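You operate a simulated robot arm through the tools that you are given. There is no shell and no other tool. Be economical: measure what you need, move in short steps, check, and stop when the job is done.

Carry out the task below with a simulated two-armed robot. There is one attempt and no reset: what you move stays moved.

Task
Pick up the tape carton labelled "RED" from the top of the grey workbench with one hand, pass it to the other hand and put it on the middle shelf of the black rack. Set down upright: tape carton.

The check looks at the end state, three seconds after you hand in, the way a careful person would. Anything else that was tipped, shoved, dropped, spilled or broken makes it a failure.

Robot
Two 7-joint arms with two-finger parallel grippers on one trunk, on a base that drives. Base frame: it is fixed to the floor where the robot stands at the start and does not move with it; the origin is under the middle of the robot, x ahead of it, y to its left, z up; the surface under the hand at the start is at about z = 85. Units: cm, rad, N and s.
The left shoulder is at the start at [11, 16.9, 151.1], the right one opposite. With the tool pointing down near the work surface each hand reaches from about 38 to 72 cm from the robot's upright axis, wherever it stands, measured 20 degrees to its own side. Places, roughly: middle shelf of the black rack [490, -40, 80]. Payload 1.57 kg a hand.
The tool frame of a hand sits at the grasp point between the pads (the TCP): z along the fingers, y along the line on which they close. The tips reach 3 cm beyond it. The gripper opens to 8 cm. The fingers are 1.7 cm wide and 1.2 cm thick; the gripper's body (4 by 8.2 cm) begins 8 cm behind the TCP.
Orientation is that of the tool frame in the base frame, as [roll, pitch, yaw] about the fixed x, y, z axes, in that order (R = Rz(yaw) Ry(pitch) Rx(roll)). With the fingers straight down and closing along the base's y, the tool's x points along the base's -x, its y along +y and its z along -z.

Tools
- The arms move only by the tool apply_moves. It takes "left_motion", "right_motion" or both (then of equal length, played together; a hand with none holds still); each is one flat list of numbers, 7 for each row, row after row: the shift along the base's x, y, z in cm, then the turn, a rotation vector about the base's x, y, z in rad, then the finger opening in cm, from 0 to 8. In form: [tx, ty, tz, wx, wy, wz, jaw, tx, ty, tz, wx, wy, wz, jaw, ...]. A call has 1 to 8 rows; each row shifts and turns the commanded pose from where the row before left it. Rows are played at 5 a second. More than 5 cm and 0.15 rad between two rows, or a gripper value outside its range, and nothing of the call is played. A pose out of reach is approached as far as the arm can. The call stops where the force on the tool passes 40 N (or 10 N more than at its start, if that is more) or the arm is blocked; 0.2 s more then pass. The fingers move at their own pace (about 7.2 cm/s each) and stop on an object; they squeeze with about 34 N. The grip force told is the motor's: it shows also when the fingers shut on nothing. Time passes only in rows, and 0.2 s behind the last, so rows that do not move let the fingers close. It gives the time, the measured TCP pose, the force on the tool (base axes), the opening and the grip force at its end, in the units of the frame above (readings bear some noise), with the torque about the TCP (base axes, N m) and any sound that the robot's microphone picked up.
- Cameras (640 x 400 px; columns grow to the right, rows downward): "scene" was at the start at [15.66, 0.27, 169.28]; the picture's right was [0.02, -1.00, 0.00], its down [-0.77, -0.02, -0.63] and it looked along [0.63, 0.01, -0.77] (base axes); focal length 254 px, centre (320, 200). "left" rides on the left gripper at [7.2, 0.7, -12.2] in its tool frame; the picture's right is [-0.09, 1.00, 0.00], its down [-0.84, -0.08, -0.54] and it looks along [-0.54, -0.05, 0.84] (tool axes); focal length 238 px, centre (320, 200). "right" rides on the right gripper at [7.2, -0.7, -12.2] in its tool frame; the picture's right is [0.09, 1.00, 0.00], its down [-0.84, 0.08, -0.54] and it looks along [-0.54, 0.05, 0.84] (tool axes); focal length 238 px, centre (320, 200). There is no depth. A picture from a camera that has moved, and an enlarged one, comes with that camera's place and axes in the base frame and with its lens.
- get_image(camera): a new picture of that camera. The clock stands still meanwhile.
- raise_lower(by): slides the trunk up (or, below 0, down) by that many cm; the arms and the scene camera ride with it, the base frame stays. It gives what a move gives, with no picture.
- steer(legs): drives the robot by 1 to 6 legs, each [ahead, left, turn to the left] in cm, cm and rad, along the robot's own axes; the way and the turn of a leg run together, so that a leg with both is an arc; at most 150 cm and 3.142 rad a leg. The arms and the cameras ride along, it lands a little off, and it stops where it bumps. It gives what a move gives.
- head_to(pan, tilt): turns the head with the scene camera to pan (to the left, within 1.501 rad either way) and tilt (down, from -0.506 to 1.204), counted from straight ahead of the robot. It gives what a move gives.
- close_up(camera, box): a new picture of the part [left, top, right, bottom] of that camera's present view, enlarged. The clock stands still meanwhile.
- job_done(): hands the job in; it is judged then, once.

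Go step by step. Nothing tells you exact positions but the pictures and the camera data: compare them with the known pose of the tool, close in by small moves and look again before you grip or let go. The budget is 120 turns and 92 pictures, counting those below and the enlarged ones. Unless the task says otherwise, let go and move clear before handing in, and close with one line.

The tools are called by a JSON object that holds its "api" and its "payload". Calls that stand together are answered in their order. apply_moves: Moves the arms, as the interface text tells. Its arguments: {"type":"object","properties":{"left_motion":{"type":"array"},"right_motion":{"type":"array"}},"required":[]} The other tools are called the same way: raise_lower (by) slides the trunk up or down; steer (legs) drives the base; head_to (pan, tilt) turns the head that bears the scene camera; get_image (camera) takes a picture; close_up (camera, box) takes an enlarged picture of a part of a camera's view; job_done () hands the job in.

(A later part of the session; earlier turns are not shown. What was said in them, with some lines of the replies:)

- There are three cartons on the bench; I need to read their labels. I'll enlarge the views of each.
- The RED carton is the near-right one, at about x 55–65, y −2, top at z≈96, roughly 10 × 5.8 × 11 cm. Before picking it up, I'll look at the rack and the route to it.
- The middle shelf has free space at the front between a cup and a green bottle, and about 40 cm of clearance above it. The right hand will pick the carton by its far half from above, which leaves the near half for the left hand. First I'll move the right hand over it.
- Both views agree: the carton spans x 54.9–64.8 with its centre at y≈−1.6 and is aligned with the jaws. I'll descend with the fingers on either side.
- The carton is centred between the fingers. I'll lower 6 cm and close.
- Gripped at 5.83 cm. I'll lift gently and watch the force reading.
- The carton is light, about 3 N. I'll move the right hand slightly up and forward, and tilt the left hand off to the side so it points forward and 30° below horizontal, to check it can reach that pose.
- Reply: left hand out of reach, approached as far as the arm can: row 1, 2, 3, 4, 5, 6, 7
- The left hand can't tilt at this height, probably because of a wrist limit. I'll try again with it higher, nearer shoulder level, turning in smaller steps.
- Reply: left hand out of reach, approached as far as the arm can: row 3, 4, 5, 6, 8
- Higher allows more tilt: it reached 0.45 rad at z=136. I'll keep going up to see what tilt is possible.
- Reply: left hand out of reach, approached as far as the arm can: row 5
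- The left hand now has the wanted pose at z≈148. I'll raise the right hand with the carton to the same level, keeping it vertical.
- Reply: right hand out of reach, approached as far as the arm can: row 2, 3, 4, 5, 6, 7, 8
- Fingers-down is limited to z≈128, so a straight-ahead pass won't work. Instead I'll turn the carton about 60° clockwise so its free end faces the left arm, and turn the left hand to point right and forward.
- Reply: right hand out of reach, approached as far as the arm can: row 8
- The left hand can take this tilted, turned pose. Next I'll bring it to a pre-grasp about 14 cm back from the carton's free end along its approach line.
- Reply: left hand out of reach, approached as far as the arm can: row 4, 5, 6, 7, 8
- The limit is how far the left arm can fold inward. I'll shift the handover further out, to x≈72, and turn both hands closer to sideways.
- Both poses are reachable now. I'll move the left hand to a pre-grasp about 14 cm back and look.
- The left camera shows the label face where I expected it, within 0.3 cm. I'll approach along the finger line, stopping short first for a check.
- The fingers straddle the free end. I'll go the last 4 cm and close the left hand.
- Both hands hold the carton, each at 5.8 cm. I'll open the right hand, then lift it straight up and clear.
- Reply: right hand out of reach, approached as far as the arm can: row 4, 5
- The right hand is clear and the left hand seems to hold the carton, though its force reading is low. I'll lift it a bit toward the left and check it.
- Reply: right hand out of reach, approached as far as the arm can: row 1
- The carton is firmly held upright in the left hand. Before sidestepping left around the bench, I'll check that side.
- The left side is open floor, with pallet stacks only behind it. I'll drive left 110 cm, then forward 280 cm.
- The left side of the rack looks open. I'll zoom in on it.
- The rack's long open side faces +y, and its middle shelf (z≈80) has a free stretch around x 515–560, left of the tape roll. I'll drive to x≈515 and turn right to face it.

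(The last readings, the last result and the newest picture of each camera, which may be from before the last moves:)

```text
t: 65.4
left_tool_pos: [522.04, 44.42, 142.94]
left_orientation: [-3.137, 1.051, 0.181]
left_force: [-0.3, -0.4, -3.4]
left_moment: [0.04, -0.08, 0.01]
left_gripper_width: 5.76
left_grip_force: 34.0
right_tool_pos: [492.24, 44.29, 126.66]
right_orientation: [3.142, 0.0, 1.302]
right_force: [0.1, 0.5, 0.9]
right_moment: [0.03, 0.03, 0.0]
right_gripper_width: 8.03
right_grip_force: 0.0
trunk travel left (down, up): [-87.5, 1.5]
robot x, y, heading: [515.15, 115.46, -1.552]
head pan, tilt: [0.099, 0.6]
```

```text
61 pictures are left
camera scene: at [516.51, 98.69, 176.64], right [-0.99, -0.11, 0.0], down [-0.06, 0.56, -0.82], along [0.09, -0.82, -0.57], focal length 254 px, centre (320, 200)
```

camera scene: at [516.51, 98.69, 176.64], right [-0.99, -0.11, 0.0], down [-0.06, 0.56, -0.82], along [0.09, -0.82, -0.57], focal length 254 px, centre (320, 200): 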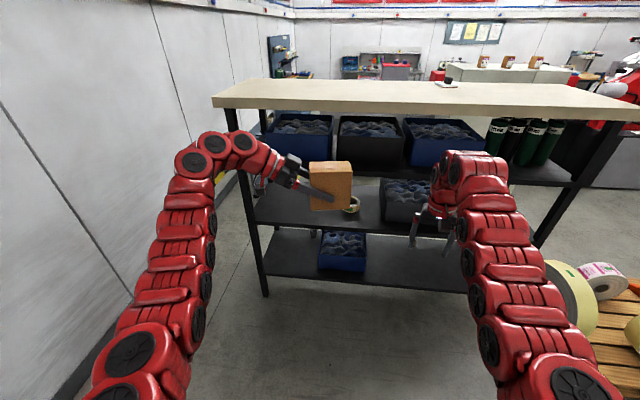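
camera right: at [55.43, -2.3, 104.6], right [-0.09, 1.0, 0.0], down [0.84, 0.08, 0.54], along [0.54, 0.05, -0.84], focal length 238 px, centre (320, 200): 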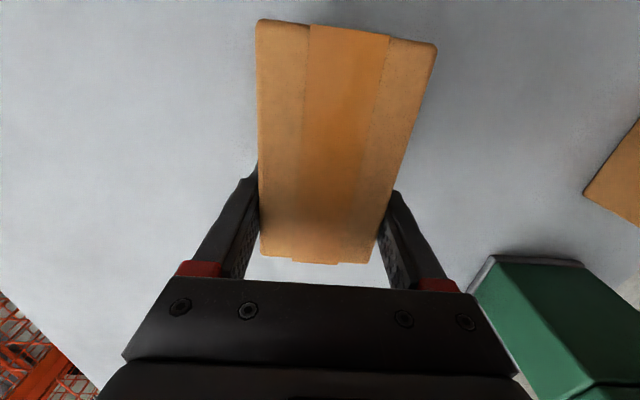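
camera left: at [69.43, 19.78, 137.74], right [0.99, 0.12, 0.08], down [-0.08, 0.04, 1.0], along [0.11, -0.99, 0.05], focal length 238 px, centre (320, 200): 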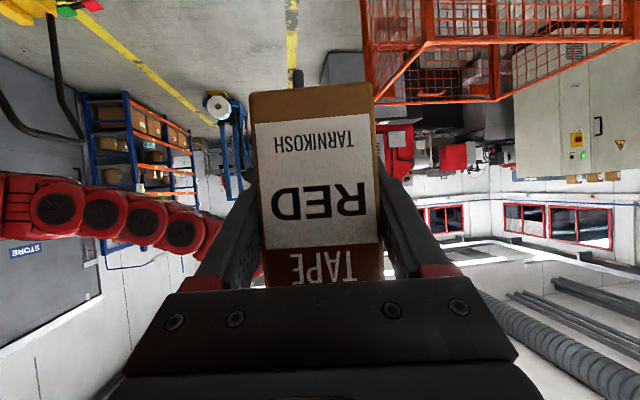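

I'm facing the rack. I'll swing the left hand to point straight forward and tuck the right hand back and down.

{"api": "apply_moves", "payload": {"left_motion": [2.2, 0, 1, 0, 0, 0.15, 3, 2.2, 0, 1, 0, 0, 0.15, 3, 2.2, 0, 1, 0, 0, 0.15, 3, 2.2, 0, 1, 0, 0, 0.15, 3, 2.2, 0, 1, 0, 0, 0.15, 3, 2.2, 0, 1, 0, 0, 0.15, 3, 2.2, 0, 1, 0, 0, 0.15, 3, 2.2, 0, 1, 0, 0, 0.15, 3], "right_motion": [-1.6, 2.5, -2.5, 0, 0, 0, 8, -1.6, 2.5, -2.5, 0, 0, 0, 8, -1.6, 2.5, -2.5, 0, 0, 0, 8, -1.6, 2.5, -2.5, 0, 0, 0, 8, -1.6, 2.5, -2.5, 0, 0, 0, 8, -1.6, 2.5, -2.5, 0, 0, 0, 8, -1.6, 2.5, -2.5, 0, 0, 0, 8, -1.6, 2.5, -2.5, 0, 0, 0, 8]}}

{"api": "apply_moves", "payload": {"left_motion": [1.5, 0, 0, 0, 0, 0.1, 3, 1.5, 0, 0, 0, 0, 0.1, 3]}}

{"api": "get_image", "payload": {"camera": "scene"}}

```text
t: 67.2
left_tool_pos: [539.76, 44.32, 150.83]
left_orientation: [-3.139, 1.048, 1.384]
left_force: [0.9, 0.1, -3.5]
left_moment: [0.08, 0.01, 0.01]
left_gripper_width: 5.8
left_grip_force: 34.3
right_tool_pos: [481.73, 58.0, 106.78]
right_orientation: [3.141, 0.0, 1.303]
right_force: [-0.6, -0.1, 0.5]
right_moment: [-0.01, -0.02, -0.02]
right_gripper_width: 7.99
right_grip_force: 0.1
right hand out of reach, approached as far as the arm can: row 4, 5, 6, 7
trunk travel left (down, up): [-87.5, 1.5]
robot x, y, heading: [515.06, 115.52, -1.553]
head pan, tilt: [0.099, 0.6]
```

```text
t: 67.8
left_tool_pos: [542.73, 44.49, 150.95]
left_orientation: [-3.139, 1.048, 1.583]
left_force: [-0.3, 0.2, -2.7]
left_moment: [0.08, 0.04, 0.02]
left_gripper_width: 5.77
left_grip_force: 34.3
right_tool_pos: [481.77, 57.82, 106.7]
right_orientation: [3.14, -0.001, 1.302]
right_force: [-0.2, -0.8, -0.1]
right_moment: [0.03, -0.01, 0.02]
right_gripper_width: 8.0
right_grip_force: 0.1
trunk travel left (down, up): [-87.5, 1.5]
robot x, y, heading: [515.4, 115.44, -1.56]
head pan, tilt: [0.099, 0.6]
```

```text
60 pictures are left
camera scene: at [516.49, 98.73, 176.64], right [-0.99, -0.11, 0.0], down [-0.06, 0.56, -0.82], along [0.09, -0.82, -0.57], focal length 254 px, centre (320, 200)
```

scene: 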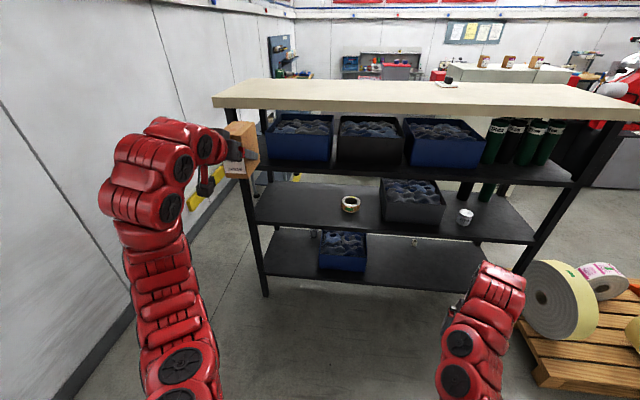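

{"api": "close_up", "payload": {"camera": "scene", "box": [220, 140, 400, 280]}}

```text
2.86 times, centred on (310, 210) of scene
camera zoom: at [516.49, 98.73, 176.64], right [-0.99, -0.11, 0.0], down [-0.06, 0.56, -0.82], along [0.09, -0.82, -0.57], focal length 725 px, centre (349, 171)
```

zoom: 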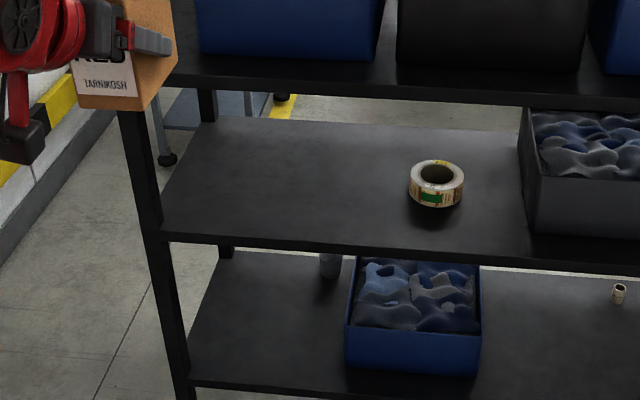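

The free area is centred near x≈543 with the shelf edge at y≈−14, and the left hand is already lined up at x=542.7. I'll extend the left hand a little, pull the right hand further back, then lower the trunk.

{"api": "apply_moves", "payload": {"left_motion": [0, -1.2, 0, 0, 0, 0, 3, 0, -1.2, 0, 0, 0, 0, 3, 0, -1.2, 0, 0, 0, 0, 3, 0, -1.2, 0, 0, 0, 0, 3, 0, -1.2, 0, 0, 0, 0, 3, 0, -1.2, 0, 0, 0, 0, 3], "right_motion": [-0.8, 2.2, -2, 0, 0, 0, 8, -0.8, 2.2, -2, 0, 0, 0, 8, -0.8, 2.2, -2, 0, 0, 0, 8, -0.8, 2.2, -2, 0, 0, 0, 8, -0.8, 2.2, -2, 0, 0, 0, 8, -0.8, 2.2, -2, 0, 0, 0, 8]}}

{"api": "raise_lower", "payload": {"by": -58}}

{"api": "get_image", "payload": {"camera": "scene"}}

```text
t: 69.2
left_tool_pos: [542.41, 37.15, 150.86]
left_orientation: [-3.14, 1.05, 1.579]
left_force: [-0.2, 0.3, -2.5]
left_moment: [0.07, 0.03, -0.01]
left_gripper_width: 5.79
left_grip_force: 33.9
right_tool_pos: [476.94, 71.16, 94.79]
right_orientation: [3.142, 0.002, 1.302]
right_force: [-0.8, -0.7, 0.0]
right_moment: [0.0, 0.02, -0.01]
right_gripper_width: 8.02
right_grip_force: 0.0
trunk travel left (down, up): [-87.5, 1.5]
robot x, y, heading: [515.54, 115.49, -1.561]
head pan, tilt: [0.099, 0.6]
```

```text
refused: -58 is not a number from -40 to 40
```

```text
58 pictures are left
camera scene: at [516.45, 98.71, 176.64], right [-0.99, -0.11, 0.0], down [-0.06, 0.56, -0.82], along [0.09, -0.82, -0.57], focal length 254 px, centre (320, 200)
```

scene: 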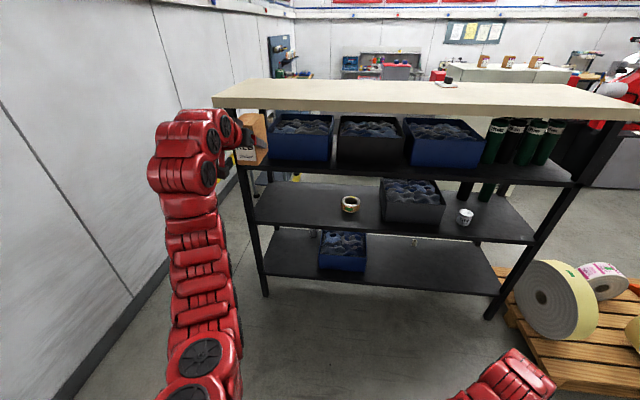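

Both hands are in good positions. I'll lower the trunk in two stages.

{"api": "raise_lower", "payload": {"by": -38}}

{"api": "raise_lower", "payload": {"by": -20}}

{"api": "head_to", "payload": {"pan": 0.2, "tilt": 0.3}}

{"api": "get_image", "payload": {"camera": "scene"}}

{"api": "get_image", "payload": {"camera": "left"}}

```text
t: 72.8
left_tool_pos: [542.62, 37.22, 112.75]
left_orientation: [-3.14, 1.048, 1.581]
left_force: [0.1, 0.2, -3.7]
left_moment: [0.06, 0.02, -0.02]
left_gripper_width: 5.79
left_grip_force: 33.9
right_tool_pos: [477.1, 71.04, 56.75]
right_orientation: [3.14, -0.001, 1.302]
right_force: [-0.1, -1.2, 0.2]
right_moment: [-0.05, 0.01, 0.0]
right_gripper_width: 7.99
right_grip_force: 0.1
trunk travel left (down, up): [-49.5, 39.5]
robot x, y, heading: [515.3, 115.59, -1.556]
head pan, tilt: [0.099, 0.6]
```

```text
t: 75.0
left_tool_pos: [542.63, 37.13, 92.77]
left_orientation: [-3.139, 1.05, 1.581]
left_force: [0.5, 0.3, -3.1]
left_moment: [0.07, -0.01, -0.02]
left_gripper_width: 5.79
left_grip_force: 34.3
right_tool_pos: [477.13, 71.11, 36.81]
right_orientation: [-3.141, -0.001, 1.301]
right_force: [-0.2, -0.2, 0.1]
right_moment: [0.03, 0.02, -0.02]
right_gripper_width: 8.0
right_grip_force: 0.0
trunk travel left (down, up): [-29.5, 59.5]
robot x, y, heading: [515.01, 115.47, -1.561]
head pan, tilt: [0.099, 0.6]
```

```text
t: 75.8
left_tool_pos: [542.64, 37.18, 92.66]
left_orientation: [-3.139, 1.048, 1.581]
left_force: [0.0, 0.2, -4.0]
left_moment: [0.08, -0.01, 0.02]
left_gripper_width: 5.79
left_grip_force: 33.9
right_tool_pos: [477.04, 71.06, 36.72]
right_orientation: [3.141, 0.002, 1.301]
right_force: [-0.4, -0.3, -0.6]
right_moment: [-0.01, 0.0, 0.01]
right_gripper_width: 8.01
right_grip_force: 0.0
trunk travel left (down, up): [-29.5, 59.5]
robot x, y, heading: [515.7, 115.36, -1.551]
head pan, tilt: [0.201, 0.3]
```

```text
57 pictures are left
camera scene: at [517.51, 98.38, 121.38], right [-0.98, -0.21, 0.0], down [-0.06, 0.29, -0.95], along [0.2, -0.93, -0.3], focal length 254 px, centre (320, 200)
```

scene: 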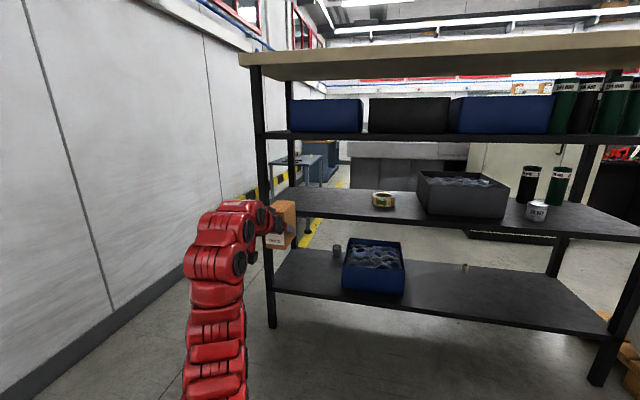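

```text
56 pictures are left
camera left: at [543.1, 51.34, 92.59], right [1.0, -0.04, 0.08], down [-0.08, 0.05, 1.0], along [-0.04, -1.0, 0.05], focal length 238 px, centre (320, 200)
```

left: 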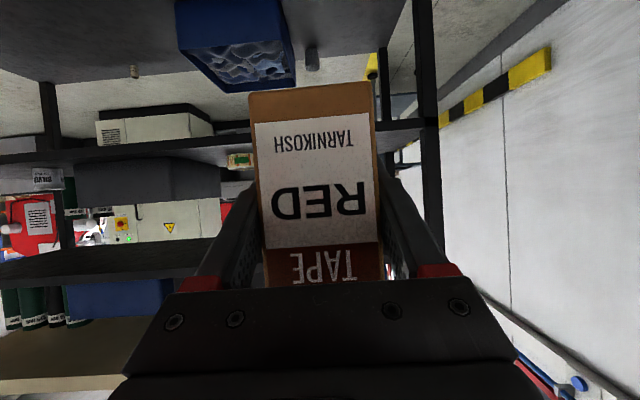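

The shelf is clear ahead, and the carton bottom (z≈88) is above the shelf with room to spare. I'll drive forward 45 cm and check.

{"api": "steer", "payload": {"legs": [[42, 0, 0]]}}

{"api": "head_to", "payload": {"pan": 0.3, "tilt": 0.45}}

{"api": "get_image", "payload": {"camera": "scene"}}

{"api": "get_image", "payload": {"camera": "left"}}

```text
t: 78.4
left_tool_pos: [543.32, -5.52, 92.61]
left_orientation: [-3.141, 1.045, 1.582]
left_force: [0.7, -0.1, -3.4]
left_moment: [0.03, -0.01, 0.02]
left_gripper_width: 5.78
left_grip_force: 33.9
right_tool_pos: [477.62, 28.37, 36.66]
right_orientation: [3.141, 0.001, 1.302]
right_force: [0.0, 0.8, -0.2]
right_moment: [0.0, -0.02, 0.01]
right_gripper_width: 8.01
right_grip_force: 0.1
trunk travel left (down, up): [-29.5, 59.5]
robot x, y, heading: [516.37, 73.14, -1.559]
head pan, tilt: [0.201, 0.3]
```

```text
t: 79.1
left_tool_pos: [543.31, -5.5, 92.76]
left_orientation: [-3.139, 1.05, 1.581]
left_force: [-0.5, -0.3, -3.1]
left_moment: [0.05, 0.0, 0.01]
left_gripper_width: 5.76
left_grip_force: 34.1
right_tool_pos: [477.73, 28.47, 36.85]
right_orientation: [-3.141, -0.001, 1.302]
right_force: [0.2, -0.5, -1.0]
right_moment: [0.0, -0.02, -0.01]
right_gripper_width: 7.99
right_grip_force: 0.1
trunk travel left (down, up): [-29.5, 59.5]
robot x, y, heading: [516.32, 72.99, -1.553]
head pan, tilt: [0.3, 0.45]
```

```text
55 pictures are left
camera scene: at [519.0, 56.13, 119.99], right [-0.95, -0.31, 0.0], down [-0.13, 0.41, -0.9], along [0.28, -0.86, -0.44], focal length 254 px, centre (320, 200)
```

scene: 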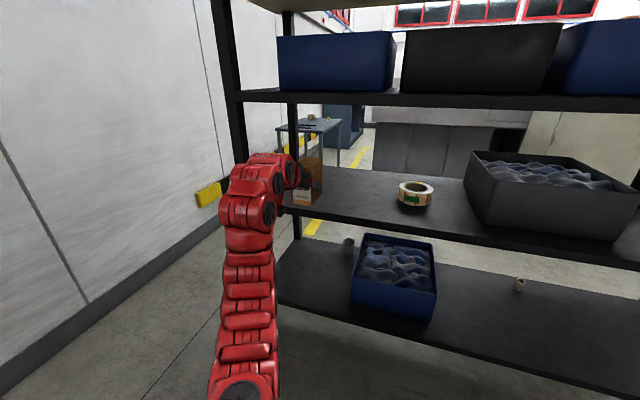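

```text
54 pictures are left
camera left: at [543.77, 8.72, 92.58], right [1.0, -0.04, 0.08], down [-0.08, 0.05, 1.0], along [-0.04, -1.0, 0.05], focal length 238 px, centre (320, 200)
```

left: 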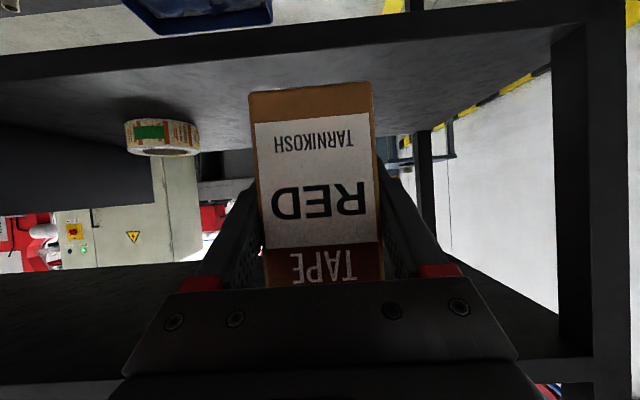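

The shelf top is confirmed at z≈80, and the posts and tape roll are well clear. I'll drive the last 20 cm in.

{"api": "steer", "payload": {"legs": [[19.5, 0, 0]]}}

{"api": "get_image", "payload": {"camera": "scene"}}

{"api": "get_image", "payload": {"camera": "left"}}

```text
t: 80.7
left_tool_pos: [543.54, -25.1, 92.66]
left_orientation: [-3.137, 1.047, 1.581]
left_force: [-0.1, -0.7, -3.7]
left_moment: [0.02, 0.03, 0.01]
left_gripper_width: 5.77
left_grip_force: 34.1
right_tool_pos: [477.94, 8.87, 36.87]
right_orientation: [-3.14, -0.002, 1.302]
right_force: [0.3, -0.2, 0.4]
right_moment: [-0.05, 0.04, -0.02]
right_gripper_width: 8.0
right_grip_force: 0.1
trunk travel left (down, up): [-29.5, 59.5]
robot x, y, heading: [516.7, 52.9, -1.555]
head pan, tilt: [0.3, 0.45]
```

```text
53 pictures are left
camera scene: at [519.29, 36.51, 119.97], right [-0.95, -0.31, 0.0], down [-0.13, 0.41, -0.9], along [0.28, -0.86, -0.44], focal length 254 px, centre (320, 200)
```

scene: 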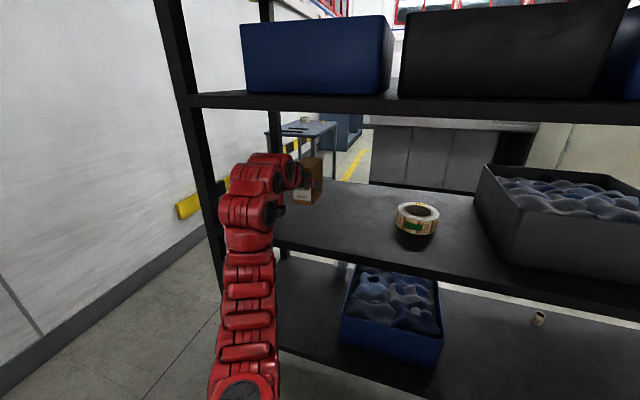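

```text
52 pictures are left
camera left: at [544.04, -10.89, 92.52], right [1.0, -0.04, 0.08], down [-0.08, 0.05, 1.0], along [-0.04, -1.0, 0.05], focal length 238 px, centre (320, 200)
```

left: 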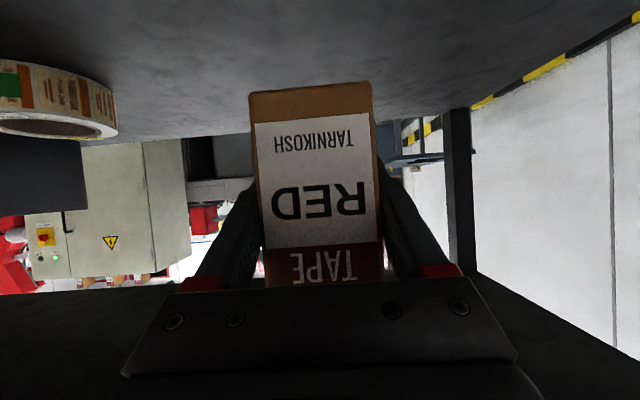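

The carton is over the free spot and upright. I'll lower it about 6 cm by arm, then creep down to contact.

{"api": "apply_moves", "payload": {"left_motion": [0, 0, -1.5, 0, 0, 0, 3, 0, 0, -1.5, 0, 0, 0, 3, 0, 0, -1.5, 0, 0, 0, 3, 0, 0, -1, 0, 0, 0, 3]}}

{"api": "get_image", "payload": {"camera": "left"}}

{"api": "close_up", "payload": {"camera": "scene", "box": [220, 130, 380, 250]}}

```text
t: 81.7
left_tool_pos: [543.52, -25.15, 87.28]
left_orientation: [-3.139, 1.047, 1.58]
left_force: [-0.4, 0.1, -4.1]
left_moment: [0.08, -0.03, 0.0]
left_gripper_width: 5.78
left_grip_force: 33.5
right_tool_pos: [478.08, 8.79, 36.75]
right_orientation: [3.141, 0.0, 1.3]
right_force: [0.2, 0.4, 0.9]
right_moment: [-0.03, 0.0, -0.01]
right_gripper_width: 8.02
right_grip_force: 0.0
trunk travel left (down, up): [-29.5, 59.5]
robot x, y, heading: [516.74, 53.43, -1.556]
head pan, tilt: [0.3, 0.45]
```

```text
51 pictures are left
camera left: at [544.04, -10.86, 87.07], right [1.0, -0.04, 0.08], down [-0.08, 0.05, 1.0], along [-0.04, -1.0, 0.05], focal length 238 px, centre (320, 200)
```

left: 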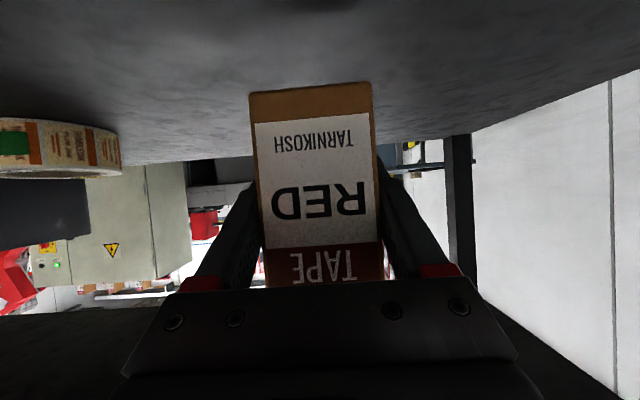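

```text
3.33 times, centred on (300, 190) of scene
camera zoom: at [519.29, 36.58, 119.99], right [-0.95, -0.31, 0.0], down [-0.13, 0.41, -0.9], along [0.28, -0.86, -0.44], focal length 845 px, centre (387, 233)
```

zoom: 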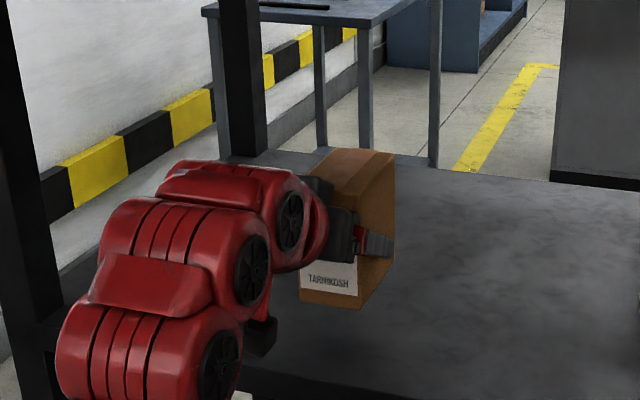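

About 2 cm remain. I'll creep down in small steps and stop on contact.

{"api": "apply_moves", "payload": {"left_motion": [0, 0, -0.4, 0, 0, 0, 3, 0, 0, -0.4, 0, 0, 0, 3, 0, 0, -0.4, 0, 0, 0, 3, 0, 0, -0.3, 0, 0, 0, 3]}}

{"api": "get_image", "payload": {"camera": "left"}}

```text
t: 82.7
left_tool_pos: [543.45, -25.07, 85.73]
left_orientation: [-3.14, 1.047, 1.581]
left_force: [0.2, 0.6, -3.7]
left_moment: [0.06, -0.01, -0.03]
left_gripper_width: 5.78
left_grip_force: 34.2
right_tool_pos: [477.96, 8.87, 36.86]
right_orientation: [-3.141, 0.002, 1.3]
right_force: [-0.5, 0.0, 0.2]
right_moment: [0.0, -0.01, -0.02]
right_gripper_width: 8.01
right_grip_force: 0.1
trunk travel left (down, up): [-29.5, 59.5]
robot x, y, heading: [516.35, 53.28, -1.557]
head pan, tilt: [0.3, 0.45]
```

```text
49 pictures are left
camera left: at [544.03, -10.85, 85.58], right [1.0, -0.04, 0.08], down [-0.08, 0.05, 1.0], along [-0.04, -1.0, 0.05], focal length 238 px, centre (320, 200)
```

left: 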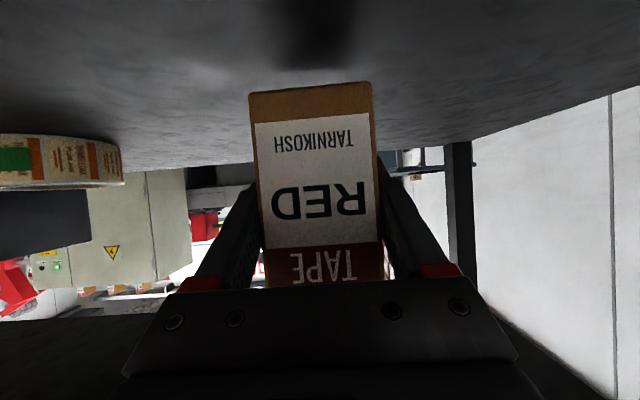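

{"api": "apply_moves", "payload": {"left_motion": [0, 0, -0.3, 0, 0, 0, 3, 0, 0, -0.3, 0, 0, 0, 3]}}

{"api": "apply_moves", "payload": {"left_motion": [0, 0, -0.2, 0, 0, 0, 3, 0, 0, -0.2, 0, 0, 0, 3]}}

{"api": "close_up", "payload": {"camera": "left", "box": [200, 40, 440, 190]}}

```text
t: 83.3
left_tool_pos: [543.39, -24.97, 85.0]
left_orientation: [-3.138, 1.047, 1.58]
left_force: [-0.7, 0.0, -2.9]
left_moment: [0.04, 0.01, -0.02]
left_gripper_width: 5.76
left_grip_force: 34.0
right_tool_pos: [477.92, 8.86, 36.87]
right_orientation: [3.141, 0.0, 1.303]
right_force: [0.0, 0.3, -0.2]
right_moment: [-0.03, 0.03, 0.01]
right_gripper_width: 7.97
right_grip_force: 0.1
trunk travel left (down, up): [-29.5, 59.5]
robot x, y, heading: [516.1, 53.32, -1.556]
head pan, tilt: [0.3, 0.45]
```

```text
t: 83.9
left_tool_pos: [543.52, -25.05, 84.71]
left_orientation: [-3.139, 1.046, 1.582]
left_force: [-0.5, -1.4, -3.3]
left_moment: [0.06, 0.01, 0.01]
left_gripper_width: 5.78
left_grip_force: 34.3
right_tool_pos: [477.94, 8.82, 36.84]
right_orientation: [3.14, -0.001, 1.303]
right_force: [0.2, 0.5, 0.8]
right_moment: [-0.01, 0.01, 0.02]
right_gripper_width: 7.97
right_grip_force: 0.2
trunk travel left (down, up): [-29.5, 59.5]
robot x, y, heading: [516.16, 52.91, -1.559]
head pan, tilt: [0.3, 0.45]
```

```text
2.67 times, centred on (320, 115) of left
camera zoom: at [544.05, -10.79, 84.53], right [1.0, -0.04, 0.08], down [-0.08, 0.05, 1.0], along [-0.04, -1.0, 0.05], focal length 636 px, centre (320, 427)
```

zoom: 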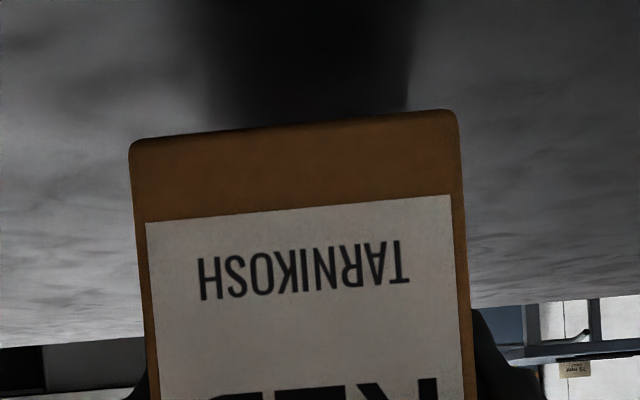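

{"api": "apply_moves", "payload": {"left_motion": [0, 0, -0.2, 0, 0, 0, 3, 0, 0, -0.2, 0, 0, 0, 3]}}

{"api": "apply_moves", "payload": {"left_motion": [0, 0, -0.2, 0, 0, 0, 3, 0, 0, -0.2, 0, 0, 0, 3]}}

{"api": "close_up", "payload": {"camera": "left", "box": [200, 40, 440, 190]}}

```text
t: 84.5
left_tool_pos: [543.39, -24.93, 84.32]
left_orientation: [-3.14, 1.048, 1.58]
left_force: [0.5, -0.6, -3.4]
left_moment: [0.07, -0.03, -0.02]
left_gripper_width: 5.76
left_grip_force: 34.0
right_tool_pos: [478.14, 8.89, 36.7]
right_orientation: [3.141, 0.0, 1.3]
right_force: [-0.8, 0.3, 0.4]
right_moment: [-0.03, -0.03, -0.01]
right_gripper_width: 8.0
right_grip_force: 0.1
trunk travel left (down, up): [-29.5, 59.5]
robot x, y, heading: [516.05, 53.2, -1.554]
head pan, tilt: [0.3, 0.45]
```

```text
t: 85.1
left_tool_pos: [543.53, -24.95, 83.88]
left_orientation: [-3.139, 1.047, 1.58]
left_force: [-0.4, -0.3, -5.1]
left_moment: [0.08, 0.0, 0.02]
left_gripper_width: 5.79
left_grip_force: 34.1
right_tool_pos: [478.02, 8.89, 36.7]
right_orientation: [-3.141, 0.0, 1.3]
right_force: [-0.4, -0.1, -0.6]
right_moment: [-0.02, 0.02, 0.02]
right_gripper_width: 7.99
right_grip_force: 0.0
trunk travel left (down, up): [-29.5, 59.5]
robot x, y, heading: [516.23, 53.43, -1.558]
head pan, tilt: [0.3, 0.45]
```

```text
2.67 times, centred on (320, 115) of left
camera zoom: at [544.02, -10.77, 83.76], right [1.0, -0.04, 0.08], down [-0.08, 0.05, 1.0], along [-0.04, -1.0, 0.05], focal length 636 px, centre (320, 427)
```

zoom: 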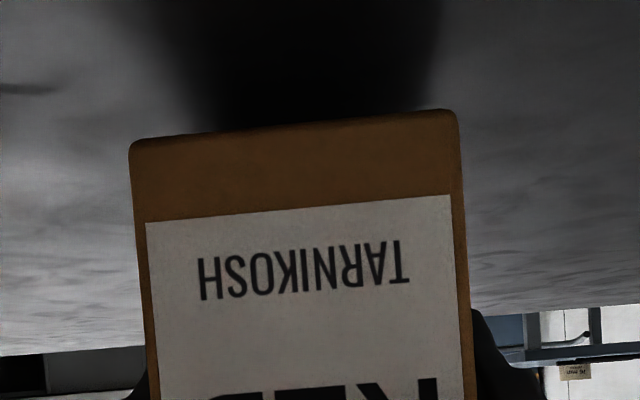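

The back edge suggests the shelf top is nearer z≈78, so about 0.7 cm remains. I'll keep creeping down.

{"api": "apply_moves", "payload": {"left_motion": [0, 0, -0.2, 0, 0, 0, 3, 0, 0, -0.2, 0, 0, 0, 3]}}

{"api": "apply_moves", "payload": {"left_motion": [0, 0, -0.2, 0, 0, 0, 3, 0, 0, 0, 0, 0, 0, 3]}}

{"api": "close_up", "payload": {"camera": "scene", "box": [220, 130, 380, 250]}}

```text
t: 85.7
left_tool_pos: [543.47, -24.89, 83.51]
left_orientation: [-3.14, 1.048, 1.581]
left_force: [0.0, 0.5, -2.4]
left_moment: [0.05, 0.03, -0.03]
left_gripper_width: 5.78
left_grip_force: 34.0
right_tool_pos: [478.0, 8.9, 36.8]
right_orientation: [-3.14, -0.001, 1.301]
right_force: [-0.2, -0.1, -0.3]
right_moment: [-0.03, -0.02, -0.01]
right_gripper_width: 7.97
right_grip_force: 0.0
trunk travel left (down, up): [-29.5, 59.5]
robot x, y, heading: [516.18, 53.27, -1.552]
head pan, tilt: [0.3, 0.45]
```

```text
t: 86.3
left_tool_pos: [543.5, -25.06, 83.35]
left_orientation: [-3.138, 1.047, 1.582]
left_force: [0.0, -0.6, -3.4]
left_moment: [0.03, -0.01, 0.02]
left_gripper_width: 5.8
left_grip_force: 34.3
right_tool_pos: [477.82, 8.92, 36.89]
right_orientation: [-3.141, 0.0, 1.302]
right_force: [0.3, -1.1, 0.3]
right_moment: [-0.01, -0.01, -0.03]
right_gripper_width: 8.0
right_grip_force: 0.1
trunk travel left (down, up): [-29.5, 59.5]
robot x, y, heading: [516.39, 53.28, -1.555]
head pan, tilt: [0.3, 0.45]
```

```text
3.33 times, centred on (300, 190) of scene
camera zoom: at [519.29, 36.59, 119.99], right [-0.95, -0.31, 0.0], down [-0.13, 0.41, -0.9], along [0.28, -0.86, -0.44], focal length 845 px, centre (387, 233)
```

zoom: 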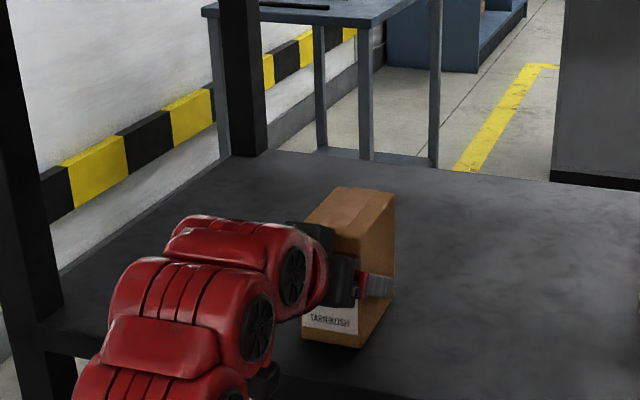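

{"api": "apply_moves", "payload": {"left_motion": [0, 0, -0.2, 0, 0, 0, 3, 0, 0, -0.2, 0, 0, 0, 3]}}

{"api": "apply_moves", "payload": {"left_motion": [0, 0, -0.2, 0, 0, 0, 3, 0, 0, -0.2, 0, 0, 0, 3]}}

{"api": "get_image", "payload": {"camera": "left"}}

```text
t: 86.9
left_tool_pos: [543.65, -25.08, 82.94]
left_orientation: [-3.138, 1.047, 1.581]
left_force: [-0.6, -0.2, -3.4]
left_moment: [0.04, 0.02, -0.01]
left_gripper_width: 5.77
left_grip_force: 34.1
right_tool_pos: [477.98, 8.96, 36.84]
right_orientation: [-3.14, 0.0, 1.302]
right_force: [0.2, -1.0, 0.5]
right_moment: [-0.02, 0.01, 0.0]
right_gripper_width: 7.99
right_grip_force: 0.1
trunk travel left (down, up): [-29.5, 59.5]
robot x, y, heading: [516.12, 53.27, -1.556]
head pan, tilt: [0.3, 0.45]
```

```text
t: 87.5
left_tool_pos: [543.56, -25.02, 82.9]
left_orientation: [-3.142, 1.055, 1.58]
left_force: [2.9, -7.2, 16.8]
left_moment: [0.28, 0.04, -0.02]
left_gripper_width: 5.76
left_grip_force: 34.2
right_tool_pos: [477.98, 8.85, 36.82]
right_orientation: [-3.14, 0.003, 1.301]
right_force: [-0.3, 0.2, -1.2]
right_moment: [-0.01, 0.01, -0.02]
right_gripper_width: 8.02
right_grip_force: 0.1
trunk travel left (down, up): [-29.5, 59.5]
robot x, y, heading: [516.04, 53.48, -1.557]
head pan, tilt: [0.3, 0.45]
```

```text
45 pictures are left
camera left: at [544.06, -10.77, 82.64], right [1.0, -0.04, 0.08], down [-0.08, 0.06, 1.0], along [-0.04, -1.0, 0.06], focal length 238 px, centre (320, 200)
```

left: 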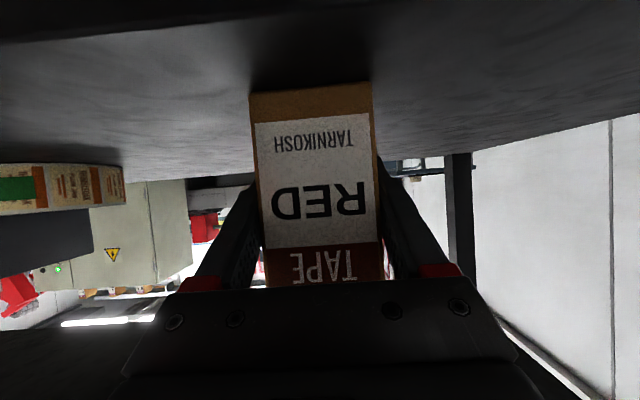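

Contact: about 20 N upward, consistent with the carton's bottom edge. I'll ease off slightly and open the fingers.

{"api": "apply_moves", "payload": {"left_motion": [0, 0, 0.2, 0, 0, 0, 3, 0, 0, 0, 0, 0, 0, 5.5, 0, 0, 0, 0, 0, 0, 6.2, 0, 0, 0, 0, 0, 0, 7, 0, 0, 0, 0, 0, 0, 8, 0, 0, 0, 0, 0, 0, 8]}}

{"api": "get_image", "payload": {"camera": "left"}}

{"api": "close_up", "payload": {"camera": "scene", "box": [220, 130, 380, 250]}}

```text
t: 88.9
left_tool_pos: [543.54, -24.9, 82.86]
left_orientation: [-3.139, 1.047, 1.582]
left_force: [0.2, 0.3, -0.2]
left_moment: [0.01, 0.0, -0.01]
left_gripper_width: 7.99
left_grip_force: 0.1
right_tool_pos: [477.94, 8.81, 36.88]
right_orientation: [3.141, 0.003, 1.302]
right_force: [0.6, -0.8, 0.0]
right_moment: [-0.02, -0.01, -0.02]
right_gripper_width: 8.0
right_grip_force: 0.2
trunk travel left (down, up): [-29.5, 59.5]
robot x, y, heading: [516.48, 53.21, -1.559]
head pan, tilt: [0.3, 0.45]
```

```text
44 pictures are left
camera left: at [544.02, -10.8, 82.58], right [1.0, -0.04, 0.08], down [-0.08, 0.05, 1.0], along [-0.04, -1.0, 0.05], focal length 238 px, centre (320, 200)
```

left: 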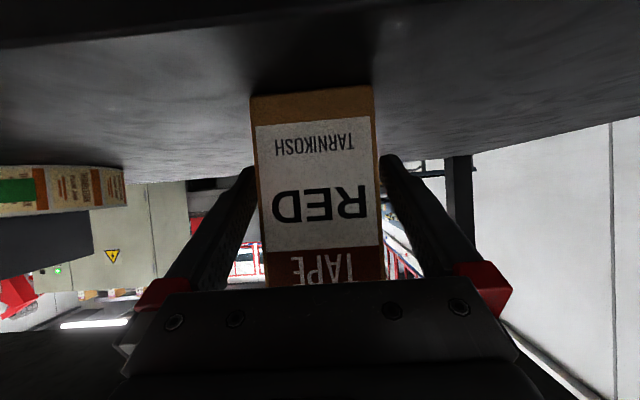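

```text
3.33 times, centred on (300, 190) of scene
camera zoom: at [519.27, 36.64, 120.0], right [-0.95, -0.31, 0.0], down [-0.13, 0.41, -0.9], along [0.28, -0.86, -0.44], focal length 845 px, centre (387, 233)
```

zoom: 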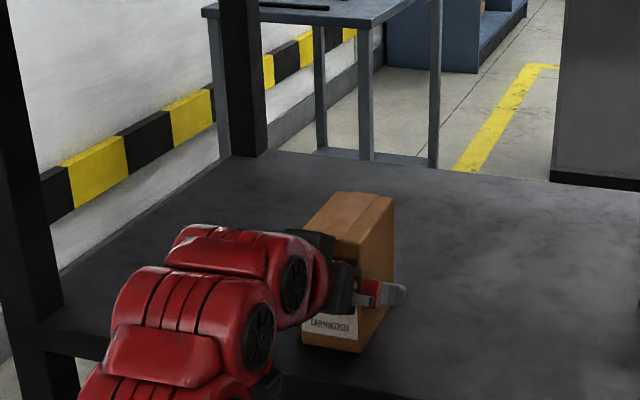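

The carton stands upright on its own. I'll draw the open fingers straight back off it with the arm, then check.

{"api": "apply_moves", "payload": {"left_motion": [0, 1.4, 0.4, 0, 0, 0, 8, 0, 1.4, 0.4, 0, 0, 0, 8, 0, 1.4, 0.4, 0, 0, 0, 8, 0, 1.4, 0.4, 0, 0, 0, 8, 0, 1.4, 0.4, 0, 0, 0, 8, 0, 1.4, 0.4, 0, 0, 0, 8]}}

{"api": "get_image", "payload": {"camera": "left"}}

```text
t: 90.3
left_tool_pos: [543.41, -16.48, 85.13]
left_orientation: [-3.138, 1.047, 1.582]
left_force: [0.2, 0.0, 0.3]
left_moment: [0.0, 0.0, -0.02]
left_gripper_width: 8.0
left_grip_force: 0.0
right_tool_pos: [477.84, 8.87, 36.73]
right_orientation: [3.139, -0.001, 1.304]
right_force: [-0.6, -0.2, 0.0]
right_moment: [0.02, 0.01, -0.01]
right_gripper_width: 8.0
right_grip_force: 0.0
trunk travel left (down, up): [-29.5, 59.5]
robot x, y, heading: [516.25, 53.68, -1.557]
head pan, tilt: [0.3, 0.45]
```

```text
42 pictures are left
camera left: at [544.01, -2.36, 84.99], right [1.0, -0.04, 0.08], down [-0.08, 0.05, 1.0], along [-0.04, -1.0, 0.05], focal length 238 px, centre (320, 200)
```

left: 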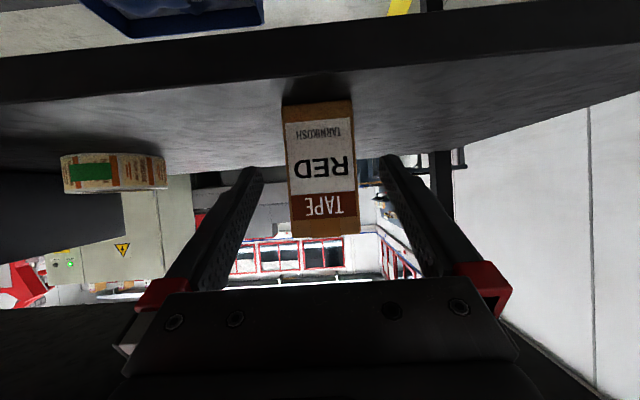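

The fingers are clear and the carton stands upright. I'll back the base away and take a final look.

{"api": "steer", "payload": {"legs": [[-45, 0, 0]]}}

{"api": "get_image", "payload": {"camera": "scene"}}

{"api": "close_up", "payload": {"camera": "scene", "box": [220, 100, 480, 260]}}

```text
t: 93.0
left_tool_pos: [542.73, 28.5, 85.24]
left_orientation: [-3.139, 1.05, 1.581]
left_force: [-0.4, -0.6, -0.6]
left_moment: [-0.01, 0.0, 0.0]
left_gripper_width: 8.0
left_grip_force: 0.1
right_tool_pos: [477.33, 53.99, 36.88]
right_orientation: [3.142, 0.001, 1.302]
right_force: [-0.6, -0.6, -0.6]
right_moment: [0.0, 0.02, -0.02]
right_gripper_width: 7.99
right_grip_force: 0.0
trunk travel left (down, up): [-29.5, 59.5]
robot x, y, heading: [515.41, 98.21, -1.555]
head pan, tilt: [0.3, 0.45]
```

```text
41 pictures are left
camera scene: at [518.61, 81.73, 120.01], right [-0.95, -0.31, 0.0], down [-0.14, 0.41, -0.9], along [0.28, -0.86, -0.44], focal length 254 px, centre (320, 200)
```

scene: 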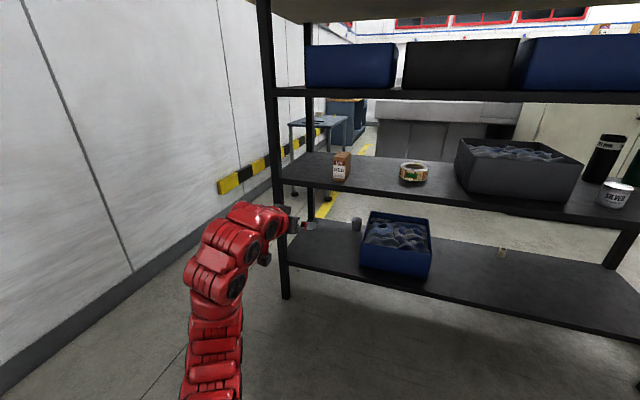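

```text
2.46 times, centred on (350, 180) of scene
camera zoom: at [518.61, 81.73, 120.01], right [-0.95, -0.31, 0.0], down [-0.14, 0.41, -0.9], along [0.28, -0.86, -0.44], focal length 624 px, centre (246, 249)
```

zoom: 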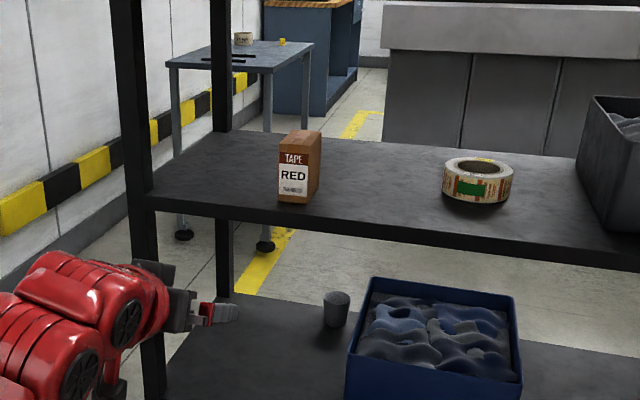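

The RED carton stands upright on the middle shelf, nothing else was disturbed and both hands are clear, so I'm handing in.

{"api": "job_done", "payload": {}}

```text
The job is handed in.
```

I picked the RED tape carton up with the right hand, passed it to the left, and set it upright on the middle shelf of the black rack; I saw nothing else disturbed.
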